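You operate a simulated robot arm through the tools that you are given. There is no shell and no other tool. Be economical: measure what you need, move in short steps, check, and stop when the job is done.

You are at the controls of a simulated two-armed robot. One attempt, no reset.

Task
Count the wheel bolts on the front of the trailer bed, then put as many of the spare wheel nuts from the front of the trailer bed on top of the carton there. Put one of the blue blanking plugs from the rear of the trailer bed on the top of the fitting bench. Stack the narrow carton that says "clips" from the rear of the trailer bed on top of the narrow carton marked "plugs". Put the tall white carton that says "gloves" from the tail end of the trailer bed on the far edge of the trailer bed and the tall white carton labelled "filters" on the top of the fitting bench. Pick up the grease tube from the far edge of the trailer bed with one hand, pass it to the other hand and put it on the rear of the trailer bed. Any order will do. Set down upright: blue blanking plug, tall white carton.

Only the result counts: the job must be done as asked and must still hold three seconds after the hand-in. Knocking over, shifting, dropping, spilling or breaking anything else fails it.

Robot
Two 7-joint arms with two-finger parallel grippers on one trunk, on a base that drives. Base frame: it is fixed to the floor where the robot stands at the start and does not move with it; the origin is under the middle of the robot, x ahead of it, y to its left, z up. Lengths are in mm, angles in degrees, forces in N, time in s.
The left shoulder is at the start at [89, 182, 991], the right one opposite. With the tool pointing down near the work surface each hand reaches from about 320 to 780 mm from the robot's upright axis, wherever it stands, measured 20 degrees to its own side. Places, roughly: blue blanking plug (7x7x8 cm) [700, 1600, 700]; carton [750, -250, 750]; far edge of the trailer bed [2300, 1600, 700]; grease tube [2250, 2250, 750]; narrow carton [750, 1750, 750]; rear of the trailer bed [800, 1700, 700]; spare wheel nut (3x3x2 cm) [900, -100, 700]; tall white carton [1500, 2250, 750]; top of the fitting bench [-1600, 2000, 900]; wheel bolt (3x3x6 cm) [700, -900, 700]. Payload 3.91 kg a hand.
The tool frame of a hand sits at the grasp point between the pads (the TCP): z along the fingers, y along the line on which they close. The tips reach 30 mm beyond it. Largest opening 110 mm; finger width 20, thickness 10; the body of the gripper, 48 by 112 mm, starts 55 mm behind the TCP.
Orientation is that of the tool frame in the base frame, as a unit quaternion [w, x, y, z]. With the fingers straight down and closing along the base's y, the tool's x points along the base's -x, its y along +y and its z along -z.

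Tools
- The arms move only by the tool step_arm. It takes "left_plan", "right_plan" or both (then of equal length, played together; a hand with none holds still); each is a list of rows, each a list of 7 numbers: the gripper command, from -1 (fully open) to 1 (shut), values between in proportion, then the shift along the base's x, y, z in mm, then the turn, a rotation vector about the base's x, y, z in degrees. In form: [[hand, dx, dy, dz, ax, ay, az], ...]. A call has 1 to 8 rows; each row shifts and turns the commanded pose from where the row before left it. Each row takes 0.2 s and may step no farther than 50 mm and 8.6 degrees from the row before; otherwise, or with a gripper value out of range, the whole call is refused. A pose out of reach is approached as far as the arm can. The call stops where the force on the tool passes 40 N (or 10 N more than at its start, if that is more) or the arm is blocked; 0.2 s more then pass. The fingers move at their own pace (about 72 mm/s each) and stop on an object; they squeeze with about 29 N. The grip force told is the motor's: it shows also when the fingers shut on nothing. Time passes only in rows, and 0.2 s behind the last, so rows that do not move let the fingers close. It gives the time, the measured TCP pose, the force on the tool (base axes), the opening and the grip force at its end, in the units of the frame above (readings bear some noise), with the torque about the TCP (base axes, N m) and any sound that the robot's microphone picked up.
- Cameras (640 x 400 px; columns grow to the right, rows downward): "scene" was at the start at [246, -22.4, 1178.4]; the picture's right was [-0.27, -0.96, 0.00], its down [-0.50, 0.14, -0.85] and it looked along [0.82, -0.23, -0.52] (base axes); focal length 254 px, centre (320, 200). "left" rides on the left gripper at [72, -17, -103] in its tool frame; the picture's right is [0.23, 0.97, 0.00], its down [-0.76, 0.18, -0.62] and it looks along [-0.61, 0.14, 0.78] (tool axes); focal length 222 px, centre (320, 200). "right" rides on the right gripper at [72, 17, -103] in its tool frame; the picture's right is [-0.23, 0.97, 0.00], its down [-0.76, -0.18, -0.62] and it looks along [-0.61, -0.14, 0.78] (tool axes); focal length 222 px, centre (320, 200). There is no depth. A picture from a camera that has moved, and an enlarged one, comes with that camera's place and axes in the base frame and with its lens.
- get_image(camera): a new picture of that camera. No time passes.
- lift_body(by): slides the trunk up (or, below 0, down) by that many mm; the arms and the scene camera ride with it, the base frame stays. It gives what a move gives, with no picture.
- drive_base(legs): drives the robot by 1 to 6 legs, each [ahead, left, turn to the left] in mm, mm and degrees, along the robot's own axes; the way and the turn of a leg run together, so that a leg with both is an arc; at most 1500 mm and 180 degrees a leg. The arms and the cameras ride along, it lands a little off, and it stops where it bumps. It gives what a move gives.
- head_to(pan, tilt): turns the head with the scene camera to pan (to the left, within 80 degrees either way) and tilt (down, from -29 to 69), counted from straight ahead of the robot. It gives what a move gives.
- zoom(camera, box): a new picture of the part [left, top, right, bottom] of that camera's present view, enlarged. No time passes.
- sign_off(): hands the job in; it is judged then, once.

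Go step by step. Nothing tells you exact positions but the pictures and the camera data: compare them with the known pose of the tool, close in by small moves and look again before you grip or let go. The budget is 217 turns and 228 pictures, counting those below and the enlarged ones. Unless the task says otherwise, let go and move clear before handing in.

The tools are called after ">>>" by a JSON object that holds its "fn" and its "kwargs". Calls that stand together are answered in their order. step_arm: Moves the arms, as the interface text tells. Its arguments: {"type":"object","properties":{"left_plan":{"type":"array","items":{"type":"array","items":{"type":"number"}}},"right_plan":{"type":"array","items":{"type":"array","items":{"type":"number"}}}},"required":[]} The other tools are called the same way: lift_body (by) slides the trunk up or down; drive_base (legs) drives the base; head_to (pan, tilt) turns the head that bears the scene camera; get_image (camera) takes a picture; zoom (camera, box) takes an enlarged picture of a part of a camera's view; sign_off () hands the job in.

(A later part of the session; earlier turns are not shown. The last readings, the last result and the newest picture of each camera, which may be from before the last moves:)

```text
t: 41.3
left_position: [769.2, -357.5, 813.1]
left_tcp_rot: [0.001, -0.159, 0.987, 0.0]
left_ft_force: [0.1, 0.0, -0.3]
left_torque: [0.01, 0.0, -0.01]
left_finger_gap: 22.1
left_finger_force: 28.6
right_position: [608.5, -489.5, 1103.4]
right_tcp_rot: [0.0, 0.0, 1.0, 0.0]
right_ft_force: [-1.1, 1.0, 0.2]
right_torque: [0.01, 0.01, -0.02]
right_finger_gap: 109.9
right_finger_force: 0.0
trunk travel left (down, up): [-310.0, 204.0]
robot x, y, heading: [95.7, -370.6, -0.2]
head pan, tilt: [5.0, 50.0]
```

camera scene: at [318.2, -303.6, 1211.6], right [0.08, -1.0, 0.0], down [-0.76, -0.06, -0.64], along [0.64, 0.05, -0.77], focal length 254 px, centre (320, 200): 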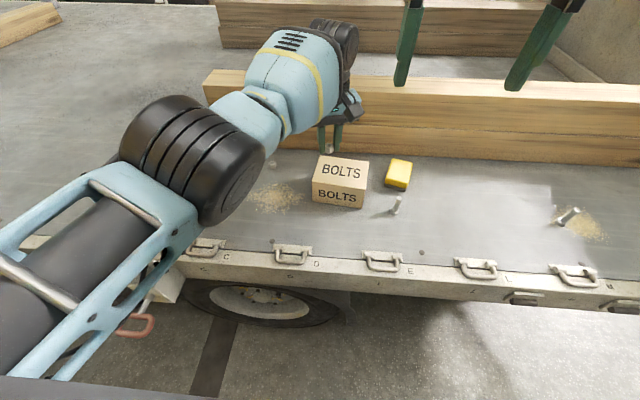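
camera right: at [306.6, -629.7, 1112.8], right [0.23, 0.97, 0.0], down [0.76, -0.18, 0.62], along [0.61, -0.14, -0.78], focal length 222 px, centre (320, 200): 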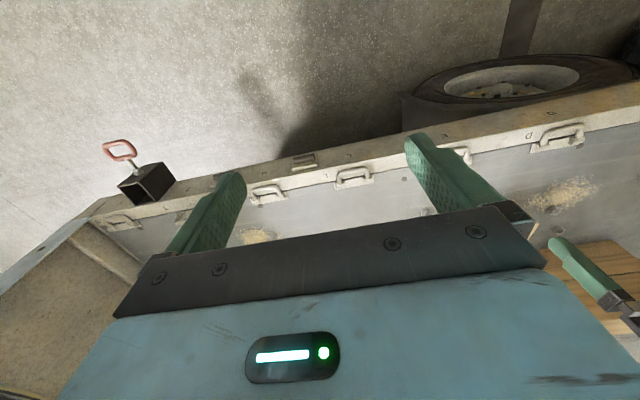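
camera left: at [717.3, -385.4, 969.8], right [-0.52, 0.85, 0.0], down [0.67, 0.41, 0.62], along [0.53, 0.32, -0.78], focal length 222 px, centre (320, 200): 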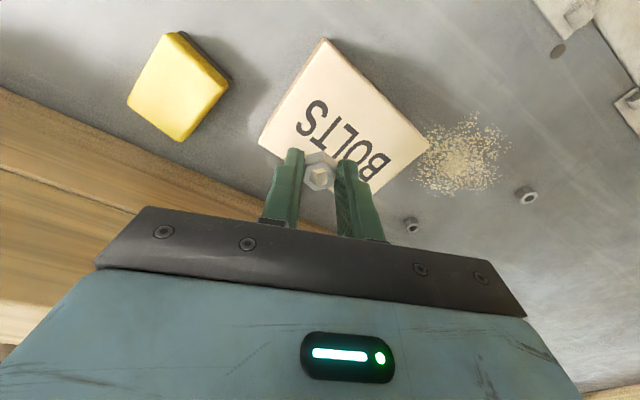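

>>> {"fn": "zoom", "kwargs": {"camera": "left", "box": [160, 20, 480, 220]}}

>>> {"fn": "zoom", "kwargs": {"camera": "scene", "box": [270, 90, 430, 240]}}

```text
2.00 times, centred on (320, 120) of left
camera zoom: at [707.2, -395.8, 917.3], right [-0.52, 0.85, 0.0], down [0.67, 0.41, 0.62], along [0.53, 0.32, -0.78], focal length 444 px, centre (320, 360)
```

zoom: 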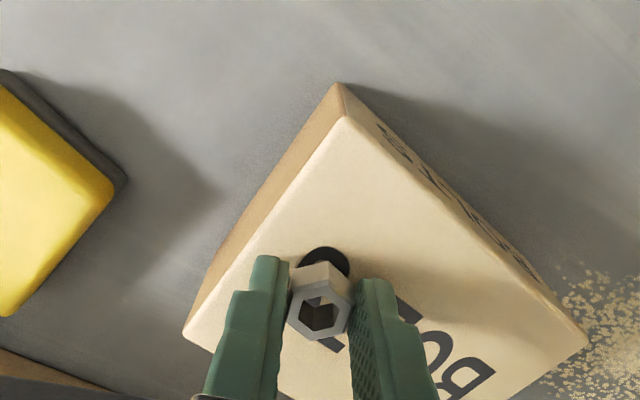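

```text
2.67 times, centred on (350, 165) of scene
camera zoom: at [318.2, -362.9, 1211.5], right [0.09, -1.0, 0.0], down [-0.76, -0.07, -0.64], along [0.64, 0.05, -0.77], focal length 676 px, centre (240, 293)
```

zoom: 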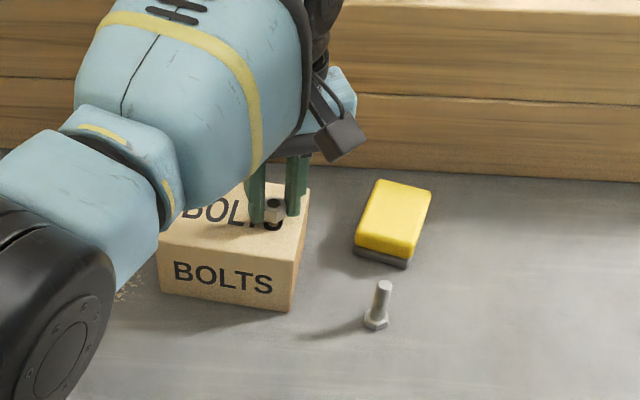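

Still slightly above; keep lowering.

>>> {"fn": "step_arm", "kwargs": {"left_plan": [[1, 0, 0, -2, 0, 0, 0], [1, 0, 0, -1, 0, 0, 0], [1, 0, 0, 0, 0, 0, 0]]}}

>>> {"fn": "step_arm", "kwargs": {"left_plan": [[1, 0, 0, -2, 0, 0, 0], [1, 0, 0, -1, 0, 0, 0], [1, 0, 0, 0, 0, 0, 0]]}}

>>> {"fn": "step_arm", "kwargs": {"left_plan": [[1, 0, 0, -1, 0, 0, 0], [1, 0, 0, -1, 0, 0, 0], [1, 0, 0, 0, 0, 0, 0]]}}

```text
t: 42.1
left_position: [769.6, -358.0, 808.9]
left_tcp_rot: [0.001, -0.159, 0.987, -0.001]
left_ft_force: [0.2, -0.1, -0.2]
left_torque: [0.02, 0.01, -0.01]
left_finger_gap: 22.4
left_finger_force: 29.3
right_position: [608.0, -489.6, 1104.6]
right_tcp_rot: [0.0, 0.0, 1.0, 0.0]
right_ft_force: [-0.1, -0.5, -0.2]
right_torque: [-0.02, -0.04, 0.01]
right_finger_gap: 110.1
right_finger_force: 0.0
trunk travel left (down, up): [-310.0, 204.0]
robot x, y, heading: [98.6, -370.6, -0.1]
head pan, tilt: [5.0, 50.0]
```

```text
t: 42.9
left_position: [771.0, -356.4, 806.8]
left_tcp_rot: [0.0, -0.159, 0.987, -0.001]
left_ft_force: [0.5, -0.7, -0.7]
left_torque: [0.0, -0.02, -0.02]
left_finger_gap: 22.1
left_finger_force: 28.8
right_position: [608.2, -489.5, 1103.8]
right_tcp_rot: [0.0, 0.001, 1.0, 0.0]
right_ft_force: [-0.5, -0.1, 0.7]
right_torque: [0.03, 0.02, 0.0]
right_finger_gap: 109.8
right_finger_force: 0.1
trunk travel left (down, up): [-310.0, 204.0]
robot x, y, heading: [100.2, -369.5, -0.1]
head pan, tilt: [5.0, 50.0]
```

```text
t: 43.7
left_position: [769.6, -357.7, 806.2]
left_tcp_rot: [0.002, -0.159, 0.987, -0.001]
left_ft_force: [2.6, -0.3, 3.9]
left_torque: [-0.02, -0.07, 0.01]
left_finger_gap: 22.4
left_finger_force: 28.9
right_position: [606.8, -488.5, 1105.3]
right_tcp_rot: [0.0, 0.001, 1.0, -0.001]
right_ft_force: [-1.1, -0.1, 0.7]
right_torque: [0.0, 0.0, 0.0]
right_finger_gap: 110.1
right_finger_force: 0.1
trunk travel left (down, up): [-310.0, 204.0]
robot x, y, heading: [95.8, -371.0, -0.1]
head pan, tilt: [5.0, 50.0]
```

Contact. Open and rise, then head for nut B.

>>> {"fn": "step_arm", "kwargs": {"left_plan": [[0.2, 0, 0, 0, 0, 0, 0], [0.2, 0, 0, 0, 0, 0, 0], [0.2, 0, 0, 15, 0, 0, 0], [0.2, 0, 0, 30, 0, 0, 0], [0, 0, 0, 30, 0, 0, 0], [0, 0, 48, 0, 0, 0, 0], [0, 0, 48, 0, 0, 0, 0]]}}

>>> {"fn": "get_image", "kwargs": {"camera": "left"}}

```text
t: 45.3
left_position: [769.9, -259.6, 878.7]
left_tcp_rot: [0.001, -0.158, 0.987, -0.002]
left_ft_force: [0.3, -0.2, -0.1]
left_torque: [-0.01, 0.01, 0.02]
left_finger_gap: 55.1
left_finger_force: 0.0
right_position: [607.3, -486.8, 1103.8]
right_tcp_rot: [-0.001, 0.0, 1.0, 0.0]
right_ft_force: [-0.2, -0.1, 0.2]
right_torque: [-0.03, -0.02, 0.01]
right_finger_gap: 109.8
right_finger_force: 0.1
trunk travel left (down, up): [-310.0, 204.0]
robot x, y, heading: [97.1, -373.6, -0.2]
head pan, tilt: [5.0, 50.0]
```

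```text
192 pictures are left
camera left: at [706.7, -298.4, 983.9], right [-0.52, 0.85, 0.0], down [0.67, 0.41, 0.62], along [0.53, 0.32, -0.78], focal length 222 px, centre (320, 200)
```

left: 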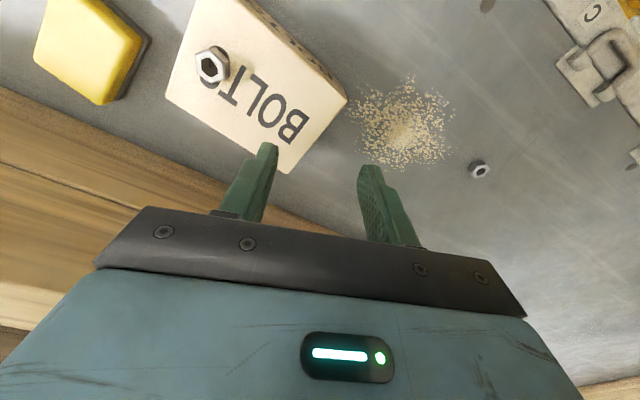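

Nut 1 sits on the carton. Now to nut B at about (727,-26).

>>> {"fn": "step_arm", "kwargs": {"left_plan": [[0, -8, 47, 0, 0, 0, 0], [0, -9, 47, 0, 0, 0, 0], [0, -9, 47, 0, 0, 0, 0], [0, -9, 47, 0, 0, 0, 0], [0, -8, 46, 0, 0, 0, 0], [0, 0, 0, -48, 0, 0, 0], [0, 0, 0, -48, 0, 0, 0], [0, 0, 0, -20, 0, 0, 0]]}}

>>> {"fn": "zoom", "kwargs": {"camera": "left", "box": [220, 80, 420, 230]}}

```text
t: 47.1
left_position: [727.4, -26.5, 762.3]
left_tcp_rot: [0.001, -0.159, 0.987, -0.001]
left_ft_force: [-0.5, -0.4, -0.1]
left_torque: [0.01, -0.03, -0.02]
left_finger_gap: 54.9
left_finger_force: 0.1
right_position: [606.6, -488.6, 1105.1]
right_tcp_rot: [0.0, 0.001, 1.0, 0.001]
right_ft_force: [-0.7, -0.4, -0.1]
right_torque: [-0.04, 0.02, 0.0]
right_finger_gap: 109.9
right_finger_force: 0.0
trunk travel left (down, up): [-310.0, 204.0]
robot x, y, heading: [99.2, -375.0, -0.2]
head pan, tilt: [5.0, 50.0]
```

```text
2.67 times, centred on (320, 155) of left
camera zoom: at [664.4, -65.9, 866.6], right [-0.52, 0.85, 0.0], down [0.67, 0.41, 0.62], along [0.53, 0.32, -0.78], focal length 592 px, centre (320, 320)
```

zoom: 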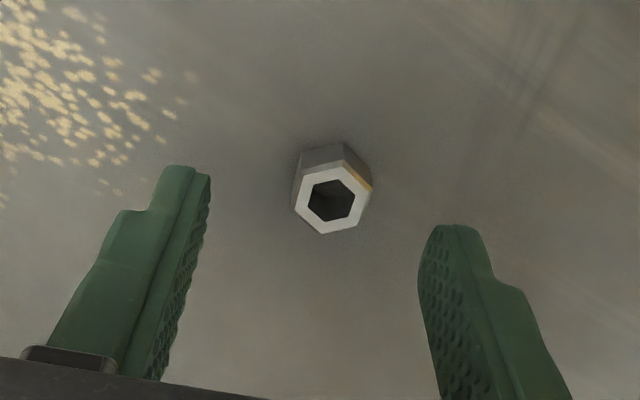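

Aligned; descend, grip and test-lift.

>>> {"fn": "step_arm", "kwargs": {"left_plan": [[0, -1, 2, -15, 0, 0, 0], [0, 0, 0, -12, 0, 0, 0], [0, 0, 0, -5, 0, 0, 0], [1, 0, 0, 0, 0, 0, 0], [1, 0, 0, 0, 0, 0, 0], [1, 0, 0, 0, 0, 0, 0], [1, 0, 0, 8, 0, 0, 0], [1, 0, 0, 12, 0, 0, 0]]}}

>>> {"fn": "zoom", "kwargs": {"camera": "left", "box": [220, 80, 420, 230]}}

```text
t: 48.9
left_position: [725.9, -24.9, 750.5]
left_tcp_rot: [0.001, -0.159, 0.987, -0.001]
left_ft_force: [0.1, 0.7, -0.8]
left_torque: [0.02, 0.0, -0.01]
left_finger_gap: 22.0
left_finger_force: 28.7
right_position: [607.2, -488.6, 1104.3]
right_tcp_rot: [0.0, 0.0, 1.0, -0.001]
right_ft_force: [0.7, 0.1, 0.8]
right_torque: [0.02, -0.03, -0.01]
right_finger_gap: 110.0
right_finger_force: 0.0
trunk travel left (down, up): [-310.0, 204.0]
robot x, y, heading: [98.3, -374.2, 0.1]
head pan, tilt: [5.0, 50.0]
```

```text
2.67 times, centred on (320, 155) of left
camera zoom: at [663.3, -64.1, 855.4], right [-0.52, 0.85, 0.0], down [0.67, 0.41, 0.62], along [0.53, 0.32, -0.78], focal length 592 px, centre (320, 320)
```

zoom: 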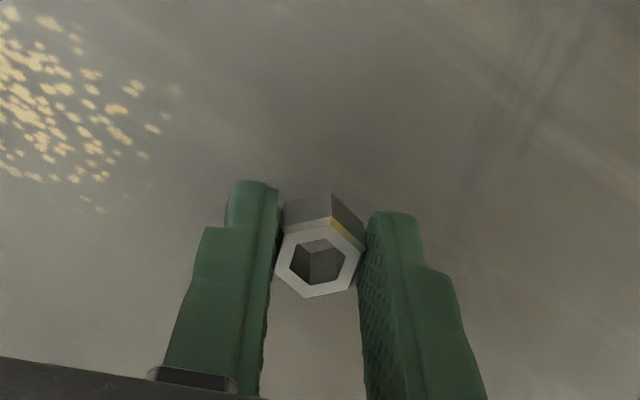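

Held. Lift and go to the left part of the carton top, target (776,-296).

>>> {"fn": "step_arm", "kwargs": {"left_plan": [[1, 0, 0, 20, 0, 0, 0], [1, 0, 0, 25, 0, 0, 0], [1, 0, 0, 30, 0, 0, 0], [1, 0, 0, 25, 0, 0, 0], [1, 6, -20, 5, 0, 0, 0], [1, 8, -35, 0, 0, 0, 0], [1, 9, -40, 0, 0, 0, 0], [1, 9, -40, 0, 0, 0, 0]]}}

>>> {"fn": "step_arm", "kwargs": {"left_plan": [[1, 9, -40, 0, 0, 0, 0], [1, 7, -40, 0, 0, 0, 0], [1, 2, -30, 0, 0, 0, 0], [1, 0, -15, 0, 0, 0, 0], [1, 0, -6, 0, 0, 0, 0]]}}

>>> {"fn": "get_image", "kwargs": {"camera": "left"}}

```text
t: 50.7
left_position: [758.9, -159.9, 854.3]
left_tcp_rot: [0.001, -0.159, 0.987, -0.001]
left_ft_force: [0.6, -0.6, 0.2]
left_torque: [0.02, 0.02, 0.01]
left_finger_gap: 22.1
left_finger_force: 29.1
right_position: [607.4, -490.2, 1104.1]
right_tcp_rot: [0.0, 0.001, 1.0, 0.0]
right_ft_force: [-0.3, -0.7, 1.1]
right_torque: [-0.03, 0.0, 0.0]
right_finger_gap: 109.6
right_finger_force: 0.1
trunk travel left (down, up): [-310.0, 204.0]
robot x, y, heading: [99.5, -372.8, 0.1]
head pan, tilt: [5.0, 50.0]
```

```text
t: 51.9
left_position: [776.5, -290.4, 855.4]
left_tcp_rot: [0.001, -0.16, 0.987, 0.0]
left_ft_force: [0.4, -0.2, -1.1]
left_torque: [0.01, 0.02, 0.0]
left_finger_gap: 22.2
left_finger_force: 29.6
right_position: [606.7, -489.0, 1106.0]
right_tcp_rot: [0.0, 0.002, 1.0, 0.001]
right_ft_force: [-0.9, 0.0, 0.6]
right_torque: [-0.01, -0.02, -0.03]
right_finger_gap: 110.1
right_finger_force: 0.1
trunk travel left (down, up): [-310.0, 204.0]
robot x, y, heading: [99.9, -371.8, -0.0]
head pan, tilt: [5.0, 50.0]
```

```text
189 pictures are left
camera left: at [713.4, -330.9, 959.9], right [-0.52, 0.85, 0.0], down [0.67, 0.41, 0.62], along [0.53, 0.32, -0.78], focal length 222 px, centre (320, 200)
```

left: 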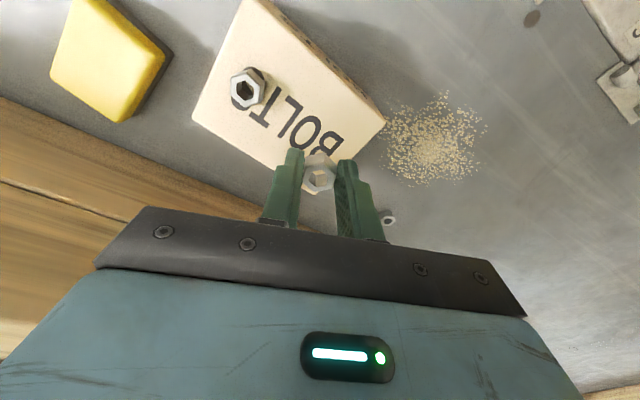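

Lower onto the carton.

>>> {"fn": "step_arm", "kwargs": {"left_plan": [[1, -2, -4, -15, 0, 0, 0], [1, 0, 0, -15, 0, 0, 0], [1, 0, 0, -10, 0, 0, 0], [1, 0, 0, -5, 0, 0, 0], [1, 0, 0, -2, 0, 0, 0], [1, 0, 0, -2, 0, 0, 0], [1, 0, 0, 0, 0, 0, 0]]}}

>>> {"fn": "zoom", "kwargs": {"camera": "left", "box": [160, 20, 480, 220]}}

```text
t: 53.5
left_position: [773.7, -295.4, 807.2]
left_tcp_rot: [0.001, -0.159, 0.987, 0.0]
left_ft_force: [-0.5, 0.0, 0.3]
left_torque: [-0.03, 0.01, -0.01]
left_finger_gap: 22.1
left_finger_force: 29.0
right_position: [608.0, -489.6, 1105.0]
right_tcp_rot: [-0.001, 0.001, 1.0, -0.001]
right_ft_force: [0.6, -0.1, 0.8]
right_torque: [0.01, -0.01, -0.01]
right_finger_gap: 110.0
right_finger_force: 0.2
trunk travel left (down, up): [-310.0, 204.0]
robot x, y, heading: [99.9, -371.1, 0.1]
head pan, tilt: [5.0, 50.0]
```

```text
2.00 times, centred on (320, 120) of left
camera zoom: at [711.2, -334.2, 911.8], right [-0.52, 0.85, 0.0], down [0.67, 0.41, 0.62], along [0.53, 0.32, -0.78], focal length 444 px, centre (320, 360)
```

zoom: 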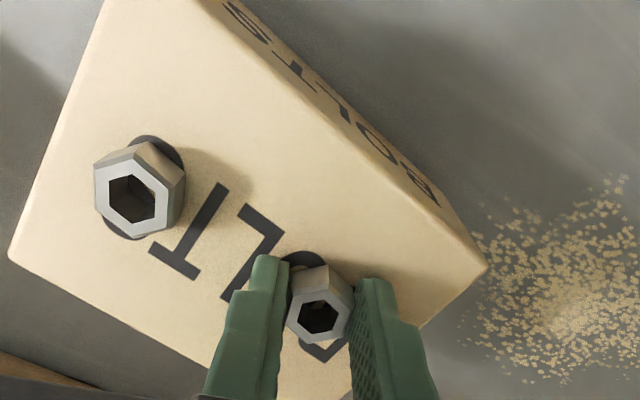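

Well placed; lower 2 mm more and release.

>>> {"fn": "step_arm", "kwargs": {"left_plan": [[1, 0, 0, -2, 0, 0, 0], [0.2, 0, 0, 0, 0, 0, 0], [0.2, 0, 0, 0, 0, 0, 0], [0.2, 0, 0, 15, 0, 0, 0], [0.2, 0, 0, 40, 0, 0, 0], [0.2, 0, 0, 45, 0, 0, 0], [-1, 0, 0, 45, 0, 0, 0], [-1, 0, 0, 45, 0, 0, 0]]}}

>>> {"fn": "get_image", "kwargs": {"camera": "left"}}

>>> {"fn": "get_image", "kwargs": {"camera": "scene"}}

```text
t: 55.3
left_position: [772.4, -295.0, 996.5]
left_tcp_rot: [0.002, -0.16, 0.987, -0.002]
left_ft_force: [-0.2, -0.4, 0.2]
left_torque: [0.01, -0.01, -0.02]
left_finger_gap: 109.8
left_finger_force: 0.1
right_position: [606.6, -489.2, 1105.1]
right_tcp_rot: [0.001, 0.0, 1.0, 0.0]
right_ft_force: [-1.2, -0.4, 0.1]
right_torque: [0.02, -0.04, 0.01]
right_finger_gap: 110.2
right_finger_force: 0.1
trunk travel left (down, up): [-310.0, 204.0]
robot x, y, heading: [94.8, -370.7, -0.1]
head pan, tilt: [5.0, 50.0]
```

```text
187 pictures are left
camera left: at [709.2, -334.1, 1100.8], right [-0.52, 0.85, 0.0], down [0.67, 0.41, 0.62], along [0.53, 0.32, -0.78], focal length 222 px, centre (320, 200)
```

left: 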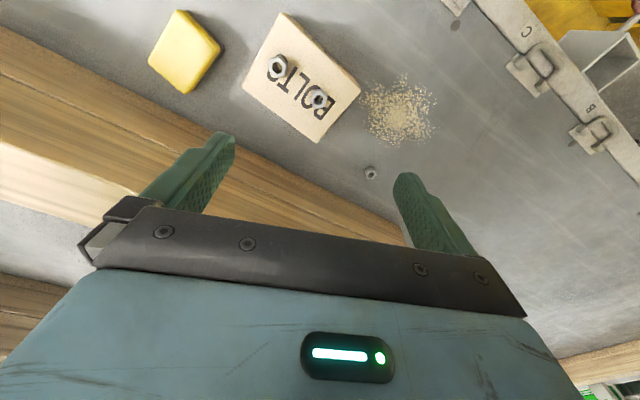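

```text
186 pictures are left
camera scene: at [317.3, -363.6, 1211.7], right [0.08, -1.0, 0.0], down [-0.76, -0.06, -0.64], along [0.64, 0.06, -0.77], focal length 254 px, centre (320, 200)
```

scene: 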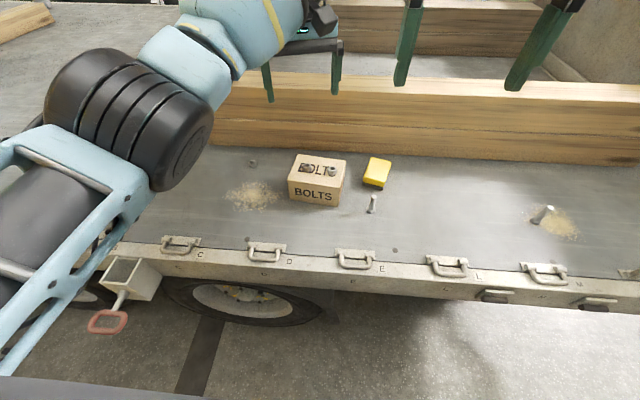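

Two nuts are on the carton. I back off from the trailer, tuck the left arm and look left for a path to the rear.

>>> {"fn": "drive_base", "kwargs": {"legs": [[-250, 0, 0]]}}

>>> {"fn": "step_arm", "kwargs": {"left_plan": [[-1, -45, 8, 0, 0, 0, -6], [-1, -45, 8, 0, 0, 0, -6], [-1, -45, 8, 0, 0, 0, -6], [-1, -45, 8, 0, 0, 0, 0], [-1, -45, 8, 0, 0, 0, 0], [-1, -40, 8, 0, 0, 0, 0]], "right_plan": [[-1, -35, 0, 0, 0, 0, 0], [-1, -35, 0, 0, 0, 0, 0], [-1, -30, 0, 0, 0, 0, 0], [-1, 0, 0, 0, 0, 0, 0], [-1, 0, 0, 0, 0, 0, 0], [-1, 0, 0, 0, 0, 0, 0]]}}

>>> {"fn": "head_to", "kwargs": {"pan": 78, "tilt": 30}}

>>> {"fn": "get_image", "kwargs": {"camera": "scene"}}

```text
t: 57.1
left_position: [524.3, -294.8, 996.3]
left_tcp_rot: [0.001, -0.158, 0.987, -0.001]
left_ft_force: [0.6, -0.5, -0.1]
left_torque: [-0.01, 0.01, 0.0]
left_finger_gap: 109.7
left_finger_force: 0.1
right_position: [357.4, -489.8, 1104.1]
right_tcp_rot: [0.0, 0.002, 1.0, 0.0]
right_ft_force: [-0.7, 0.3, -0.8]
right_torque: [-0.01, -0.02, 0.03]
right_finger_gap: 110.2
right_finger_force: 0.0
trunk travel left (down, up): [-310.0, 204.0]
robot x, y, heading: [-149.1, -370.8, -0.4]
head pan, tilt: [5.0, 50.0]
```

```text
t: 58.5
left_position: [259.0, -250.8, 996.0]
left_tcp_rot: [0.0, -0.002, 1.0, -0.001]
left_ft_force: [-0.3, 0.7, -0.4]
left_torque: [0.0, 0.01, -0.01]
left_finger_gap: 109.9
left_finger_force: 0.0
right_position: [256.7, -489.2, 1105.0]
right_tcp_rot: [0.0, 0.002, 1.0, -0.001]
right_ft_force: [-0.4, 0.4, -0.1]
right_torque: [-0.01, -0.01, 0.0]
right_finger_gap: 109.9
right_finger_force: 0.1
trunk travel left (down, up): [-310.0, 204.0]
robot x, y, heading: [-150.9, -373.1, -0.2]
head pan, tilt: [5.0, 50.0]
```

```text
t: 60.0
left_position: [260.7, -250.4, 994.4]
left_tcp_rot: [0.001, -0.002, 1.0, -0.001]
left_ft_force: [0.8, -0.5, 0.6]
left_torque: [0.0, 0.0, -0.04]
left_finger_gap: 110.2
left_finger_force: 0.0
right_position: [258.1, -488.6, 1105.5]
right_tcp_rot: [-0.001, 0.002, 1.0, 0.0]
right_ft_force: [0.8, 0.3, 0.9]
right_torque: [0.02, -0.01, -0.03]
right_finger_gap: 109.6
right_finger_force: 0.0
trunk travel left (down, up): [-310.0, 204.0]
robot x, y, heading: [-152.7, -368.1, 0.0]
head pan, tilt: [78.0, 30.0]
```

```text
185 pictures are left
camera scene: at [12.2, -280.7, 1241.1], right [0.98, -0.21, 0.0], down [-0.11, -0.49, -0.87], along [0.18, 0.85, -0.5], focal length 254 px, centre (320, 200)
```

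scene: 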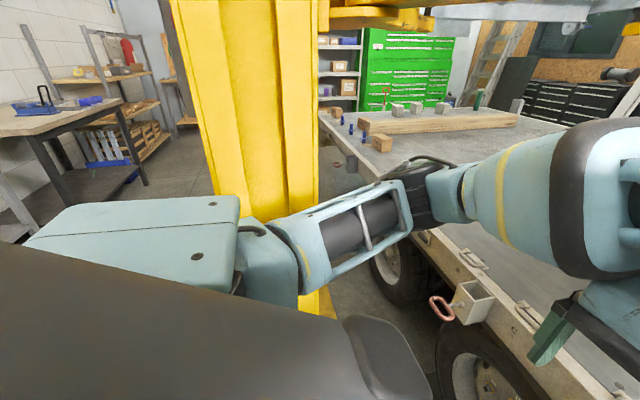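

The yellow hoist column blocks the near-side path; I must go around it on the −x side. I turn left 90° to see that way.

>>> {"fn": "drive_base", "kwargs": {"legs": [[0, 0, 90]]}}

>>> {"fn": "head_to", "kwargs": {"pan": 70, "tilt": 25}}

>>> {"fn": "get_image", "kwargs": {"camera": "scene"}}

>>> {"fn": "head_to", "kwargs": {"pan": 15, "tilt": 20}}

>>> {"fn": "get_image", "kwargs": {"camera": "scene"}}

```text
t: 64.2
left_position: [-262.2, 41.3, 995.7]
left_tcp_rot: [0.002, -0.701, 0.713, 0.001]
left_ft_force: [0.4, -0.1, 0.4]
left_torque: [0.02, 0.02, 0.01]
left_finger_gap: 110.0
left_finger_force: 0.1
right_position: [-22.7, 35.7, 1105.5]
right_tcp_rot: [0.0, -0.699, 0.716, -0.001]
right_ft_force: [-1.1, -0.1, 0.8]
right_torque: [-0.03, 0.01, -0.03]
right_finger_gap: 110.0
right_finger_force: 0.1
trunk travel left (down, up): [-310.0, 204.0]
robot x, y, heading: [-149.4, -370.2, 88.9]
head pan, tilt: [78.0, 30.0]
```

```text
t: 64.9
left_position: [-262.1, 42.1, 995.1]
left_tcp_rot: [0.001, -0.702, 0.713, 0.0]
left_ft_force: [0.0, -0.1, -0.6]
left_torque: [-0.01, 0.0, 0.02]
left_finger_gap: 110.4
left_finger_force: 0.0
right_position: [-22.3, 35.7, 1105.3]
right_tcp_rot: [0.0, -0.697, 0.717, 0.0]
right_ft_force: [-0.1, 0.4, 0.2]
right_torque: [0.01, -0.01, 0.02]
right_finger_gap: 110.1
right_finger_force: 0.1
trunk travel left (down, up): [-310.0, 204.0]
robot x, y, heading: [-151.7, -371.8, 88.7]
head pan, tilt: [70.0, 25.0]
```

```text
184 pictures are left
camera scene: at [-231.8, -192.2, 1249.0], right [0.37, 0.93, 0.0], down [0.39, -0.15, -0.91], along [-0.84, 0.33, -0.42], focal length 254 px, centre (320, 200)
```

scene: 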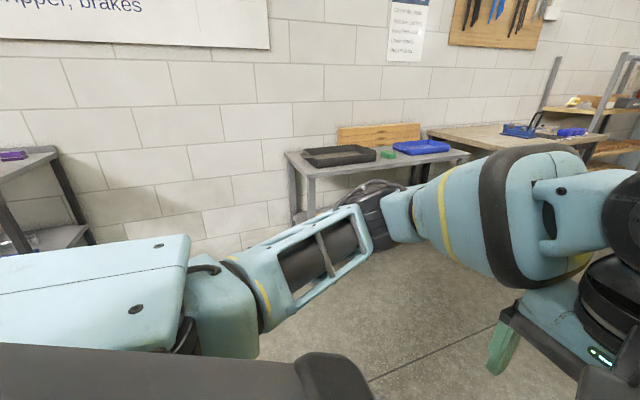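

```text
t: 66.1
left_position: [-261.2, 43.1, 994.8]
left_tcp_rot: [0.001, -0.701, 0.713, 0.0]
left_ft_force: [0.6, 0.1, -0.2]
left_torque: [-0.02, 0.01, 0.0]
left_finger_gap: 110.0
left_finger_force: 0.1
right_position: [-22.7, 36.1, 1106.3]
right_tcp_rot: [0.0, -0.698, 0.716, 0.0]
right_ft_force: [0.0, -0.4, 0.6]
right_torque: [0.0, 0.03, -0.03]
right_finger_gap: 110.0
right_finger_force: 0.0
trunk travel left (down, up): [-310.0, 204.0]
robot x, y, heading: [-152.4, -369.3, 88.5]
head pan, tilt: [15.0, 20.0]
```

```text
183 pictures are left
camera scene: at [-168.0, -135.3, 1257.1], right [0.97, 0.24, 0.0], down [0.08, -0.33, -0.94], along [-0.22, 0.91, -0.34], focal length 254 px, centre (320, 200)
```

scene: 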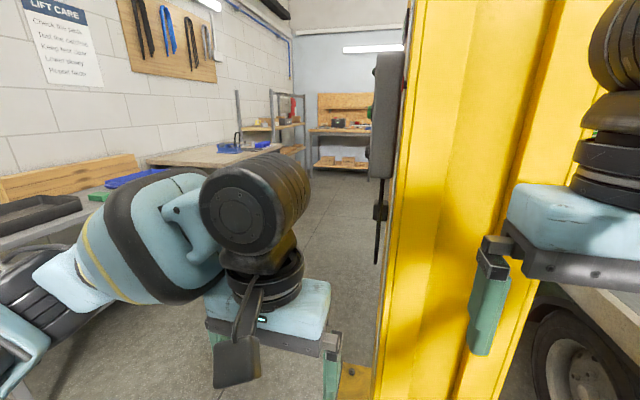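

The aisle between column (x>-230) and the wall tables (x<-1380) is clear. I go left 650 then forward.

>>> {"fn": "drive_base", "kwargs": {"legs": [[0, 650, 0], [1300, 0, 0]]}}

>>> {"fn": "head_to", "kwargs": {"pan": -60, "tilt": 25}}

>>> {"fn": "get_image", "kwargs": {"camera": "scene"}}

>>> {"fn": "head_to", "kwargs": {"pan": 0, "tilt": 25}}

>>> {"fn": "get_image", "kwargs": {"camera": "scene"}}

```text
t: 78.4
left_position: [-867.7, 1349.1, 994.5]
left_tcp_rot: [0.001, -0.697, 0.717, 0.0]
left_ft_force: [1.0, -0.9, 0.2]
left_torque: [-0.03, 0.0, -0.02]
left_finger_gap: 110.2
left_finger_force: 0.0
right_position: [-629.0, 1340.2, 1105.6]
right_tcp_rot: [0.0, -0.693, 0.721, 0.0]
right_ft_force: [0.9, 1.0, -0.4]
right_torque: [0.0, 0.04, 0.03]
right_finger_gap: 110.1
right_finger_force: 0.1
trunk travel left (down, up): [-310.0, 204.0]
robot x, y, heading: [-760.9, 936.0, 88.0]
head pan, tilt: [15.0, 20.0]
```

```text
t: 79.8
left_position: [-867.6, 1349.3, 995.3]
left_tcp_rot: [0.001, -0.696, 0.718, 0.001]
left_ft_force: [-0.5, -0.2, 0.8]
left_torque: [0.03, 0.01, 0.02]
left_finger_gap: 110.2
left_finger_force: 0.0
right_position: [-628.6, 1339.8, 1106.1]
right_tcp_rot: [0.0, -0.693, 0.721, 0.0]
right_ft_force: [0.7, -0.1, 0.4]
right_torque: [-0.01, 0.02, -0.01]
right_finger_gap: 110.2
right_finger_force: 0.0
trunk travel left (down, up): [-310.0, 204.0]
robot x, y, heading: [-760.3, 933.2, 87.8]
head pan, tilt: [-60.0, 25.0]
```

```text
182 pictures are left
camera scene: at [-674.2, 1123.3, 1249.0], right [0.47, -0.88, 0.0], down [-0.37, -0.2, -0.91], along [0.8, 0.42, -0.42], focal length 254 px, centre (320, 200)
```

scene: 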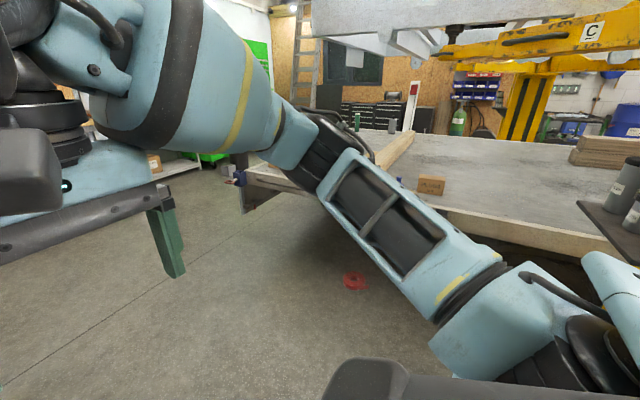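

```text
t: 81.2
left_position: [-867.6, 1349.6, 994.8]
left_tcp_rot: [0.001, -0.697, 0.717, -0.001]
left_ft_force: [0.0, 0.2, 0.3]
left_torque: [0.0, -0.02, 0.0]
left_finger_gap: 110.1
left_finger_force: 0.1
right_position: [-628.3, 1340.8, 1106.3]
right_tcp_rot: [0.0, -0.694, 0.72, 0.0]
right_ft_force: [-0.1, -0.1, -0.8]
right_torque: [-0.02, 0.0, -0.03]
right_finger_gap: 110.0
right_finger_force: 0.0
trunk travel left (down, up): [-310.0, 204.0]
robot x, y, heading: [-763.3, 932.1, 87.9]
head pan, tilt: [0.0, 25.0]
```

```text
181 pictures are left
camera scene: at [-752.0, 1172.2, 1249.0], right [1.0, -0.04, 0.0], down [-0.02, -0.42, -0.91], along [0.03, 0.91, -0.42], focal length 254 px, centre (320, 200)
```

scene: 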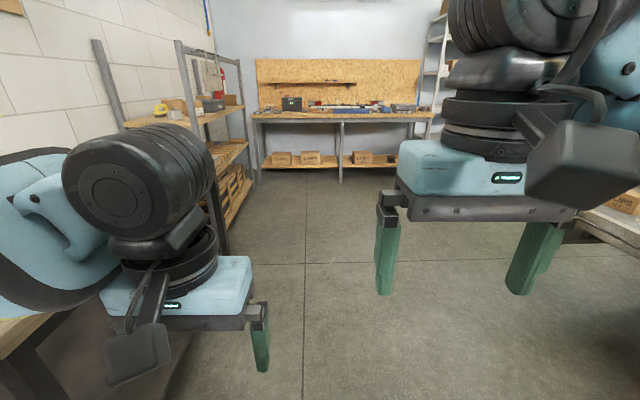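

Clear ahead. I drive forward to the rear section and turn right to face the trailer.

>>> {"fn": "drive_base", "kwargs": {"legs": [[750, 0, 0], [0, 0, -88]]}}

>>> {"fn": "head_to", "kwargs": {"pan": 0, "tilt": 25}}

>>> {"fn": "get_image", "kwargs": {"camera": "scene"}}

```text
t: 89.0
left_position: [-328.2, 1795.5, 995.2]
left_tcp_rot: [0.001, 0.002, 1.0, 0.0]
left_ft_force: [0.4, 0.3, 0.6]
left_torque: [-0.01, 0.02, 0.02]
left_finger_gap: 110.0
left_finger_force: 0.0
right_position: [-332.1, 1557.0, 1104.7]
right_tcp_rot: [0.0, 0.006, 1.0, 0.0]
right_ft_force: [-0.3, 0.5, 0.8]
right_torque: [-0.01, 0.02, -0.02]
right_finger_gap: 109.9
right_finger_force: 0.1
trunk travel left (down, up): [-310.0, 204.0]
robot x, y, heading: [-741.5, 1680.5, -0.9]
head pan, tilt: [0.0, 25.0]
```

```text
t: 89.6
left_position: [-328.4, 1795.2, 994.9]
left_tcp_rot: [0.0, 0.002, 1.0, -0.002]
left_ft_force: [0.4, 0.8, 0.4]
left_torque: [0.04, 0.0, 0.0]
left_finger_gap: 110.2
left_finger_force: 0.1
right_position: [-331.6, 1555.8, 1104.7]
right_tcp_rot: [0.0, 0.006, 1.0, 0.0]
right_ft_force: [0.9, 0.7, 0.3]
right_torque: [0.01, -0.02, -0.01]
right_finger_gap: 110.4
right_finger_force: 0.1
trunk travel left (down, up): [-310.0, 204.0]
robot x, y, heading: [-737.3, 1678.5, -0.6]
head pan, tilt: [0.0, 25.0]
```

```text
180 pictures are left
camera scene: at [-504.2, 1678.0, 1249.0], right [-0.01, -1.0, 0.0], down [-0.42, 0.01, -0.91], along [0.91, -0.01, -0.42], focal length 254 px, centre (320, 200)
```

scene: 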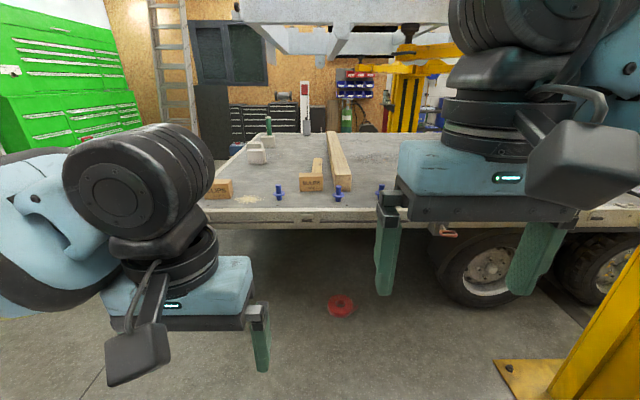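

I see plugs, cartons and white items on the rear. I drive closer and look down.

>>> {"fn": "drive_base", "kwargs": {"legs": [[700, 0, 0.6]]}}

>>> {"fn": "head_to", "kwargs": {"pan": 0, "tilt": 38}}

>>> {"fn": "get_image", "kwargs": {"camera": "scene"}}

```text
t: 93.4
left_position: [357.1, 1807.6, 994.7]
left_tcp_rot: [0.001, -0.011, 1.0, -0.002]
left_ft_force: [0.3, -0.3, -0.3]
left_torque: [0.0, 0.06, -0.02]
left_finger_gap: 109.9
left_finger_force: 0.0
right_position: [358.8, 1569.1, 1105.7]
right_tcp_rot: [0.0, -0.007, 1.0, 0.0]
right_ft_force: [-0.5, -0.4, 0.9]
right_torque: [0.0, 0.0, 0.01]
right_finger_gap: 110.1
right_finger_force: 0.1
trunk travel left (down, up): [-310.0, 204.0]
robot x, y, heading: [-52.3, 1681.5, 0.8]
head pan, tilt: [0.0, 25.0]
```

```text
t: 94.1
left_position: [356.6, 1808.1, 995.6]
left_tcp_rot: [0.0, -0.012, 1.0, -0.001]
left_ft_force: [0.1, 0.0, -0.3]
left_torque: [-0.01, 0.0, 0.01]
left_finger_gap: 109.7
left_finger_force: 0.0
right_position: [359.9, 1567.5, 1105.6]
right_tcp_rot: [0.001, -0.007, 1.0, 0.0]
right_ft_force: [-0.6, -0.8, 0.2]
right_torque: [0.01, 0.01, 0.06]
right_finger_gap: 110.0
right_finger_force: 0.1
trunk travel left (down, up): [-310.0, 204.0]
robot x, y, heading: [-53.6, 1678.4, 0.6]
head pan, tilt: [0.0, 38.0]
```

```text
179 pictures are left
camera scene: at [177.8, 1684.9, 1228.8], right [0.01, -1.0, 0.0], down [-0.62, -0.01, -0.79], along [0.79, 0.01, -0.62], focal length 254 px, centre (320, 200)
```

scene: 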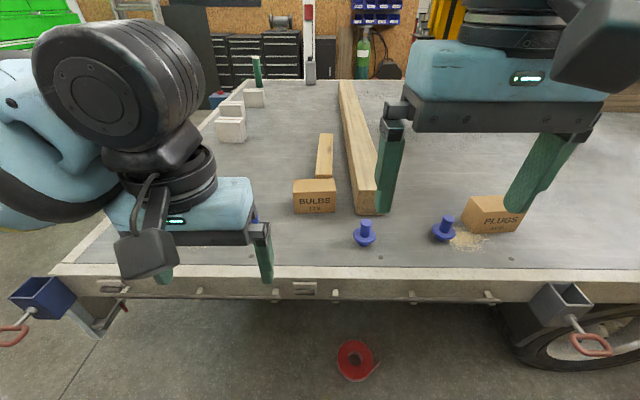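

Zoom on the details of the white cartons and the small ones.

>>> {"fn": "zoom", "kwargs": {"camera": "scene", "box": [190, 40, 350, 150]}}

>>> {"fn": "zoom", "kwargs": {"camera": "scene", "box": [270, 150, 550, 280]}}

>>> {"fn": "get_image", "kwargs": {"camera": "left"}}

>>> {"fn": "get_image", "kwargs": {"camera": "right"}}

```text
3.64 times, centred on (270, 95) of scene
camera zoom: at [177.8, 1684.9, 1228.8], right [0.01, -1.0, 0.0], down [-0.62, -0.01, -0.79], along [0.79, 0.01, -0.62], focal length 922 px, centre (502, 582)
```

zoom: 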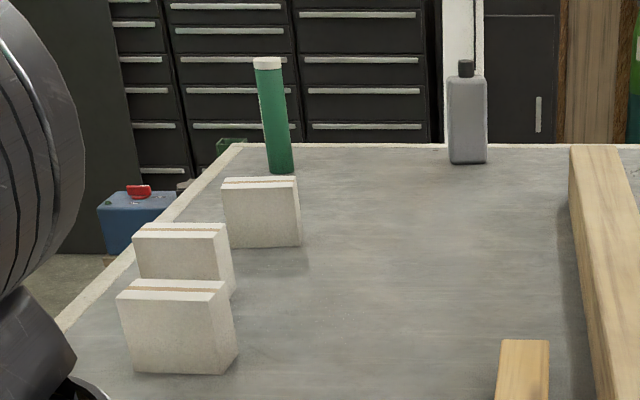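

```text
2.29 times, centred on (410, 215) of scene
camera zoom: at [177.8, 1684.9, 1228.8], right [0.01, -1.0, 0.0], down [-0.62, -0.01, -0.79], along [0.79, 0.01, -0.62], focal length 580 px, centre (114, 166)
```

zoom: 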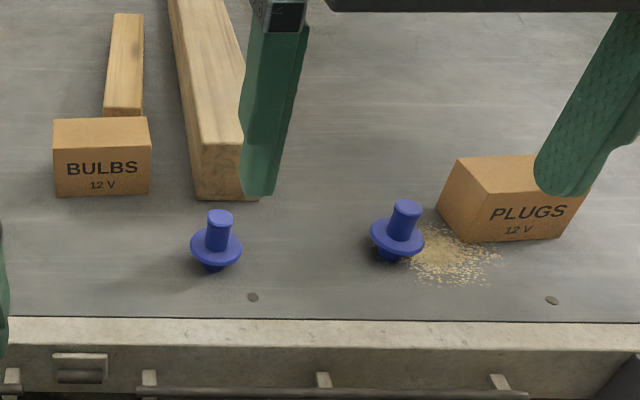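

```text
176 pictures are left
camera left: at [285.0, 1789.2, 1100.0], right [-0.25, 0.97, 0.0], down [0.76, 0.2, 0.62], along [0.6, 0.15, -0.78], focal length 222 px, centre (320, 200)
```

left: 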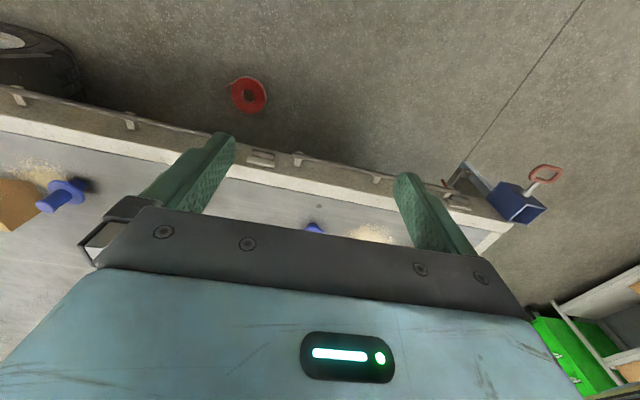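

```text
175 pictures are left
camera right: at [286.9, 1584.2, 1208.8], right [0.21, 0.98, 0.0], down [0.76, -0.17, 0.62], along [0.61, -0.13, -0.78], focal length 222 px, centre (320, 200)
```

right: 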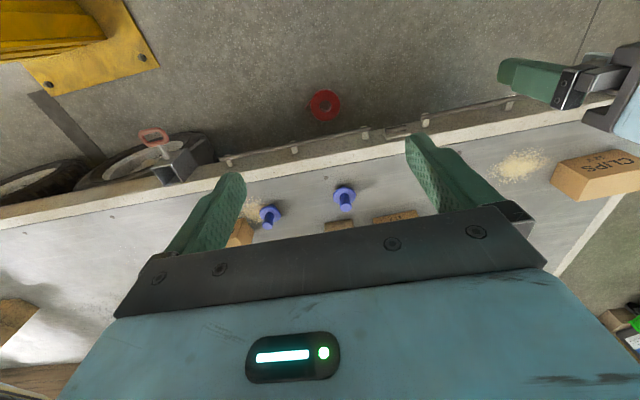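

PLUGS carton is near (740,1185), CLIPS near the tail corner. I shift left so the right hand can take CLIPS.

>>> {"fn": "drive_base", "kwargs": {"legs": [[0, 470, 0], [110, 0, -0.7]]}}

>>> {"fn": "head_to", "kwargs": {"pan": -10, "tilt": 48}}

>>> {"fn": "get_image", "kwargs": {"camera": "scene"}}

>>> {"fn": "get_image", "kwargs": {"camera": "right"}}

```text
t: 99.6
left_position: [459.9, 2278.4, 994.5]
left_tcp_rot: [0.001, -0.006, 1.0, -0.001]
left_ft_force: [1.1, 0.6, -1.1]
left_torque: [0.02, 0.02, 0.03]
left_finger_gap: 109.8
left_finger_force: 0.1
right_position: [460.9, 2038.8, 1105.2]
right_tcp_rot: [0.0, -0.003, 1.0, 0.0]
right_ft_force: [0.2, -0.5, -0.4]
right_torque: [0.0, -0.01, -0.02]
right_finger_gap: 110.0
right_finger_force: 0.0
trunk travel left (down, up): [-310.0, 204.0]
robot x, y, heading: [50.2, 2158.3, 0.4]
head pan, tilt: [0.0, 38.0]
```

```text
t: 100.3
left_position: [459.2, 2279.6, 994.6]
left_tcp_rot: [0.0, -0.006, 1.0, -0.001]
left_ft_force: [-0.4, 0.2, 0.2]
left_torque: [-0.01, 0.01, 0.0]
left_finger_gap: 109.9
left_finger_force: 0.1
right_position: [460.4, 2038.7, 1105.0]
right_tcp_rot: [0.0, -0.003, 1.0, 0.0]
right_ft_force: [0.2, 0.7, -0.4]
right_torque: [-0.02, 0.02, 0.01]
right_finger_gap: 110.2
right_finger_force: 0.0
trunk travel left (down, up): [-310.0, 204.0]
robot x, y, heading: [50.8, 2158.2, 0.5]
head pan, tilt: [-10.0, 48.0]
```

```text
174 pictures are left
camera scene: at [271.0, 2143.7, 1214.3], right [-0.17, -0.99, 0.0], down [-0.73, 0.12, -0.67], along [0.66, -0.11, -0.74], focal length 254 px, centre (320, 200)
```

scene: 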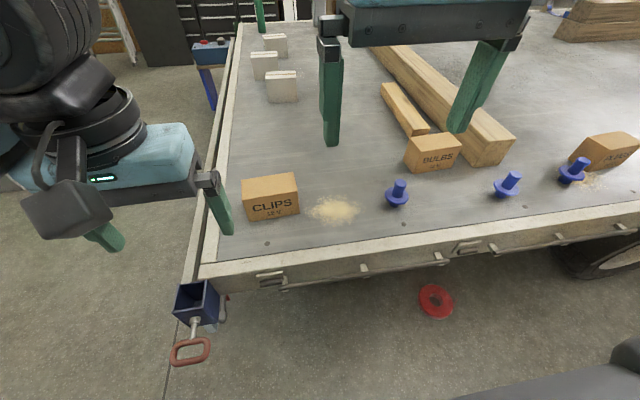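

```text
173 pictures are left
camera right: at [387.6, 2055.6, 1208.8], right [0.22, 0.97, 0.0], down [0.76, -0.17, 0.62], along [0.61, -0.14, -0.78], focal length 222 px, centre (320, 200)
```

right: 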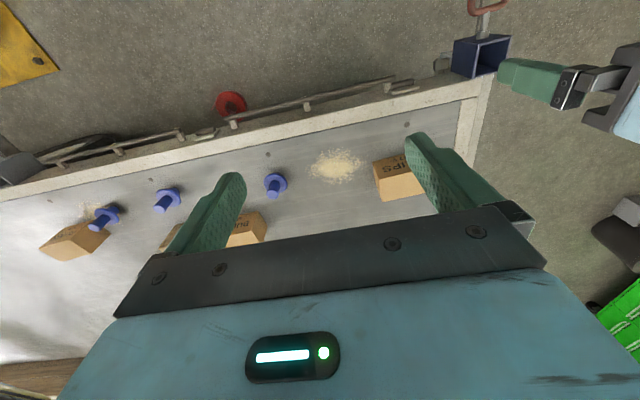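

CLIPS is at about (735,2195), needing fingers across x. I drive left 210 and swing the right hand over it with a 90° yaw.

>>> {"fn": "drive_base", "kwargs": {"legs": [[0, 210, -0.4]]}}

>>> {"fn": "step_arm", "kwargs": {"right_plan": [[-1, 25, 0, -10, 0, 0, 8.5], [-1, 25, 0, -10, 0, 0, 8.5], [-1, 25, 0, -10, 0, 0, 8.5], [-1, 25, 0, -10, 0, 0, 8.5], [-1, 25, 0, -10, 0, 0, 8.5], [-1, 25, 0, -10, 0, 0, 8.5], [-1, 25, -10, -10, 0, 0, 8.5], [-1, 25, -10, -10, 0, 0, 8.5]]}}

>>> {"fn": "get_image", "kwargs": {"camera": "right"}}

```text
t: 102.8
left_position: [460.3, 2487.5, 996.5]
left_tcp_rot: [0.002, -0.003, 1.0, 0.0]
left_ft_force: [-0.2, -0.1, 0.3]
left_torque: [-0.02, 0.01, 0.0]
left_finger_gap: 110.2
left_finger_force: 0.1
right_position: [459.8, 2249.0, 1105.8]
right_tcp_rot: [0.0, 0.001, 1.0, -0.001]
right_ft_force: [-0.6, -0.4, 0.1]
right_torque: [-0.02, 0.04, 0.01]
right_finger_gap: 110.3
right_finger_force: 0.1
trunk travel left (down, up): [-310.0, 204.0]
robot x, y, heading: [50.3, 2368.1, 0.1]
head pan, tilt: [-10.0, 48.0]
```

```text
t: 104.6
left_position: [459.6, 2488.7, 994.6]
left_tcp_rot: [0.001, -0.003, 1.0, -0.002]
left_ft_force: [0.2, -0.9, -1.5]
left_torque: [-0.01, 0.0, -0.02]
left_finger_gap: 110.1
left_finger_force: 0.0
right_position: [535.9, 2244.2, 1008.5]
right_tcp_rot: [0.0, -0.557, 0.831, -0.001]
right_ft_force: [-0.6, 0.4, -0.9]
right_torque: [-0.04, 0.0, -0.03]
right_finger_gap: 110.0
right_finger_force: 0.2
right hand out of reach, approached as far as the arm can: row 7, 8
trunk travel left (down, up): [-310.0, 204.0]
robot x, y, heading: [49.5, 2363.7, -0.2]
head pan, tilt: [-10.0, 48.0]
```

```text
172 pictures are left
camera right: at [492.4, 2183.4, 1113.1], right [-0.82, 0.58, 0.0], down [0.45, 0.64, 0.62], along [0.36, 0.51, -0.78], focal length 222 px, centre (320, 200)
```

right: 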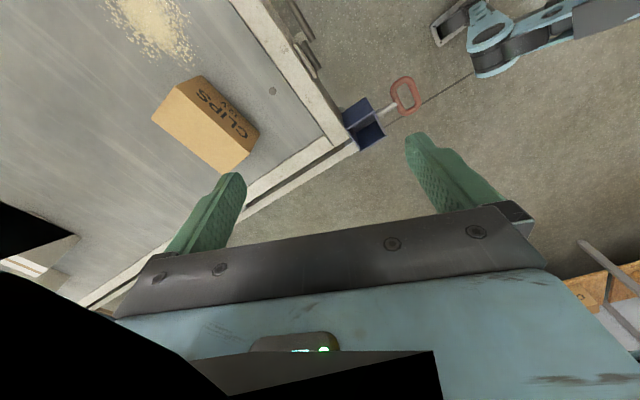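

Positive yaw runs out of reach; I unwind and use negative yaw instead.

>>> {"fn": "step_arm", "kwargs": {"right_plan": [[-1, -20, 0, 0, 0, 0, -8.5], [-1, -20, 0, 0, 0, 0, -8.5], [-1, -20, 0, 0, 0, 0, -8.5], [-1, -20, 0, 0, 0, 0, -8.5], [-1, -20, 0, 0, 0, 0, -8.5], [-1, -20, 0, 0, 0, 0, -8.5], [-1, -20, 0, 0, 0, 0, -8.5], [-1, -20, 0, 0, 0, 0, -8.5]]}}

>>> {"fn": "step_arm", "kwargs": {"right_plan": [[-1, 10, 0, 0, 0, 0, -8.5], [-1, 10, 0, 0, 0, 0, -8.5], [-1, 10, 0, 0, 0, 0, -8.5], [-1, 15, 0, 0, 0, 0, -8.5], [-1, 15, 0, 0, 0, 0, -8.5], [-1, 15, 0, 0, 0, 0, -8.5], [-1, 20, 0, 0, 0, 0, -8.5], [-1, 20, 0, 0, 0, 0, -8.5]]}}

>>> {"fn": "get_image", "kwargs": {"camera": "right"}}

```text
t: 106.4
left_position: [459.7, 2486.5, 994.9]
left_tcp_rot: [0.001, -0.004, 1.0, -0.001]
left_ft_force: [0.2, -0.3, -0.2]
left_torque: [-0.03, 0.03, 0.01]
left_finger_gap: 109.9
left_finger_force: 0.1
right_position: [374.7, 2243.0, 1009.9]
right_tcp_rot: [0.0, 0.002, 1.0, 0.0]
right_ft_force: [-0.5, 0.3, 0.3]
right_torque: [0.01, 0.01, -0.01]
right_finger_gap: 110.3
right_finger_force: 0.1
trunk travel left (down, up): [-310.0, 204.0]
robot x, y, heading: [51.5, 2363.8, -0.2]
head pan, tilt: [-10.0, 48.0]
```

```text
t: 108.2
left_position: [460.2, 2487.9, 995.3]
left_tcp_rot: [0.001, -0.004, 1.0, -0.001]
left_ft_force: [0.1, -0.5, 0.7]
left_torque: [0.0, -0.07, -0.03]
left_finger_gap: 110.3
left_finger_force: 0.2
right_position: [491.4, 2244.6, 1010.3]
right_tcp_rot: [0.0, 0.561, 0.828, 0.0]
right_ft_force: [-0.4, -0.4, -0.1]
right_torque: [-0.02, -0.03, -0.01]
right_finger_gap: 109.8
right_finger_force: 0.0
trunk travel left (down, up): [-310.0, 204.0]
robot x, y, heading: [50.1, 2365.9, -0.2]
head pan, tilt: [-10.0, 48.0]
```

```text
171 pictures are left
camera right: at [479.4, 2317.0, 1113.8], right [0.99, 0.15, 0.0], down [0.12, -0.77, 0.62], along [0.09, -0.62, -0.78], focal length 222 px, centre (320, 200)
```

right: 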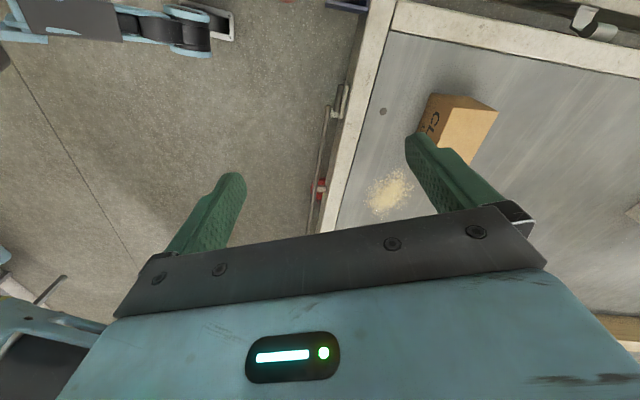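

Works well. Continue to above CLIPS.

>>> {"fn": "step_arm", "kwargs": {"right_plan": [[-1, 30, -6, -14, 0, 0, -2.8], [-1, 30, -6, -14, 0, 0, -2.8], [-1, 30, -6, -14, 0, 0, -2.8], [-1, 30, -6, -14, 0, 0, -2.8], [-1, 30, -6, -14, 0, 0, -2.8], [-1, 30, -6, -14, 0, 0, -2.8], [-1, 30, -6, -14, 0, 0, -2.8], [-1, 33, -6, -14, 0, 0, -2.8]]}}

>>> {"fn": "get_image", "kwargs": {"camera": "right"}}

>>> {"fn": "get_image", "kwargs": {"camera": "scene"}}

```text
t: 110.0
left_position: [459.8, 2486.6, 995.4]
left_tcp_rot: [0.001, -0.003, 1.0, 0.0]
left_ft_force: [-0.5, -0.5, 0.9]
left_torque: [-0.04, 0.0, 0.02]
left_finger_gap: 110.2
left_finger_force: 0.0
right_position: [736.2, 2194.9, 898.6]
right_tcp_rot: [0.001, 0.709, 0.705, 0.0]
right_ft_force: [0.9, 0.2, 0.2]
right_torque: [0.02, -0.02, 0.01]
right_finger_gap: 110.1
right_finger_force: 0.1
trunk travel left (down, up): [-310.0, 204.0]
robot x, y, heading: [50.6, 2366.7, -0.1]
head pan, tilt: [-10.0, 48.0]
```

```text
170 pictures are left
camera right: at [752.5, 2268.9, 1001.1], right [0.97, -0.23, 0.0], down [-0.18, -0.76, 0.62], along [-0.15, -0.61, -0.78], focal length 222 px, centre (320, 200)
```

right: 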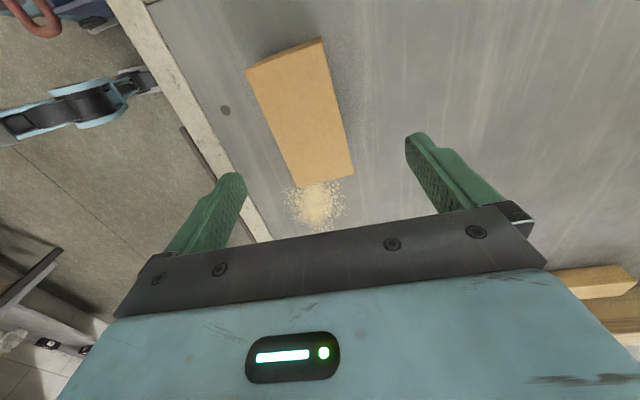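

```text
169 pictures are left
camera scene: at [271.1, 2353.9, 1214.2], right [-0.17, -0.98, 0.0], down [-0.73, 0.13, -0.67], along [0.66, -0.12, -0.74], focal length 254 px, centre (320, 200)
```

scene: 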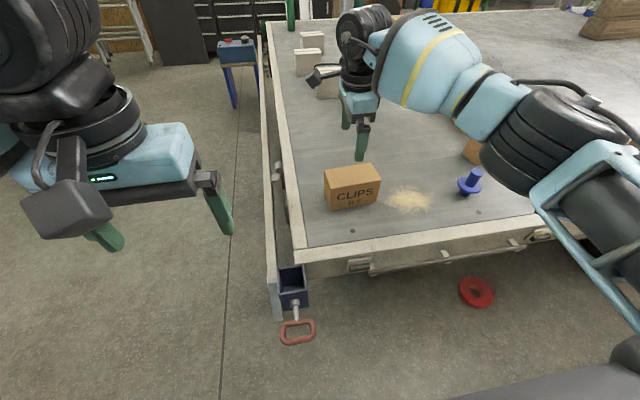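

CLIPS top centre about (718,2184). I correct and descend partway.

>>> {"fn": "step_arm", "kwargs": {"right_plan": [[-1, -10, -6, -15, 0, 0, 2], [-1, -8, -5, -15, 0, 0, 1], [-1, 0, 0, -20, 0, 0, 0], [-1, 0, 0, 0, 0, 0, 0]]}}

>>> {"fn": "get_image", "kwargs": {"camera": "right"}}

```text
t: 111.0
left_position: [459.5, 2487.2, 996.4]
left_tcp_rot: [0.001, -0.003, 1.0, 0.0]
left_ft_force: [0.2, -0.2, -0.1]
left_torque: [-0.02, 0.0, 0.0]
left_finger_gap: 110.2
left_finger_force: 0.0
right_position: [714.4, 2185.7, 849.3]
right_tcp_rot: [0.001, 0.691, 0.723, 0.0]
right_ft_force: [-1.5, 0.1, 0.5]
right_torque: [0.02, 0.04, 0.0]
right_finger_gap: 110.1
right_finger_force: 0.1
trunk travel left (down, up): [-310.0, 204.0]
robot x, y, heading: [47.6, 2367.4, -0.2]
head pan, tilt: [-10.0, 48.0]
```

```text
168 pictures are left
camera right: at [728.3, 2259.3, 952.0], right [0.98, -0.18, 0.0], down [-0.14, -0.77, 0.62], along [-0.11, -0.61, -0.78], focal length 222 px, centre (320, 200)
```

right: 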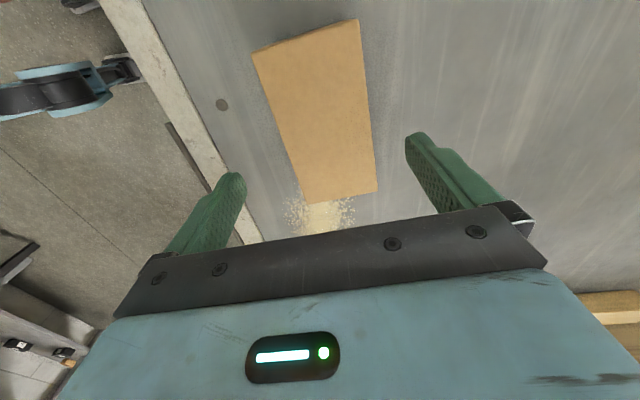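

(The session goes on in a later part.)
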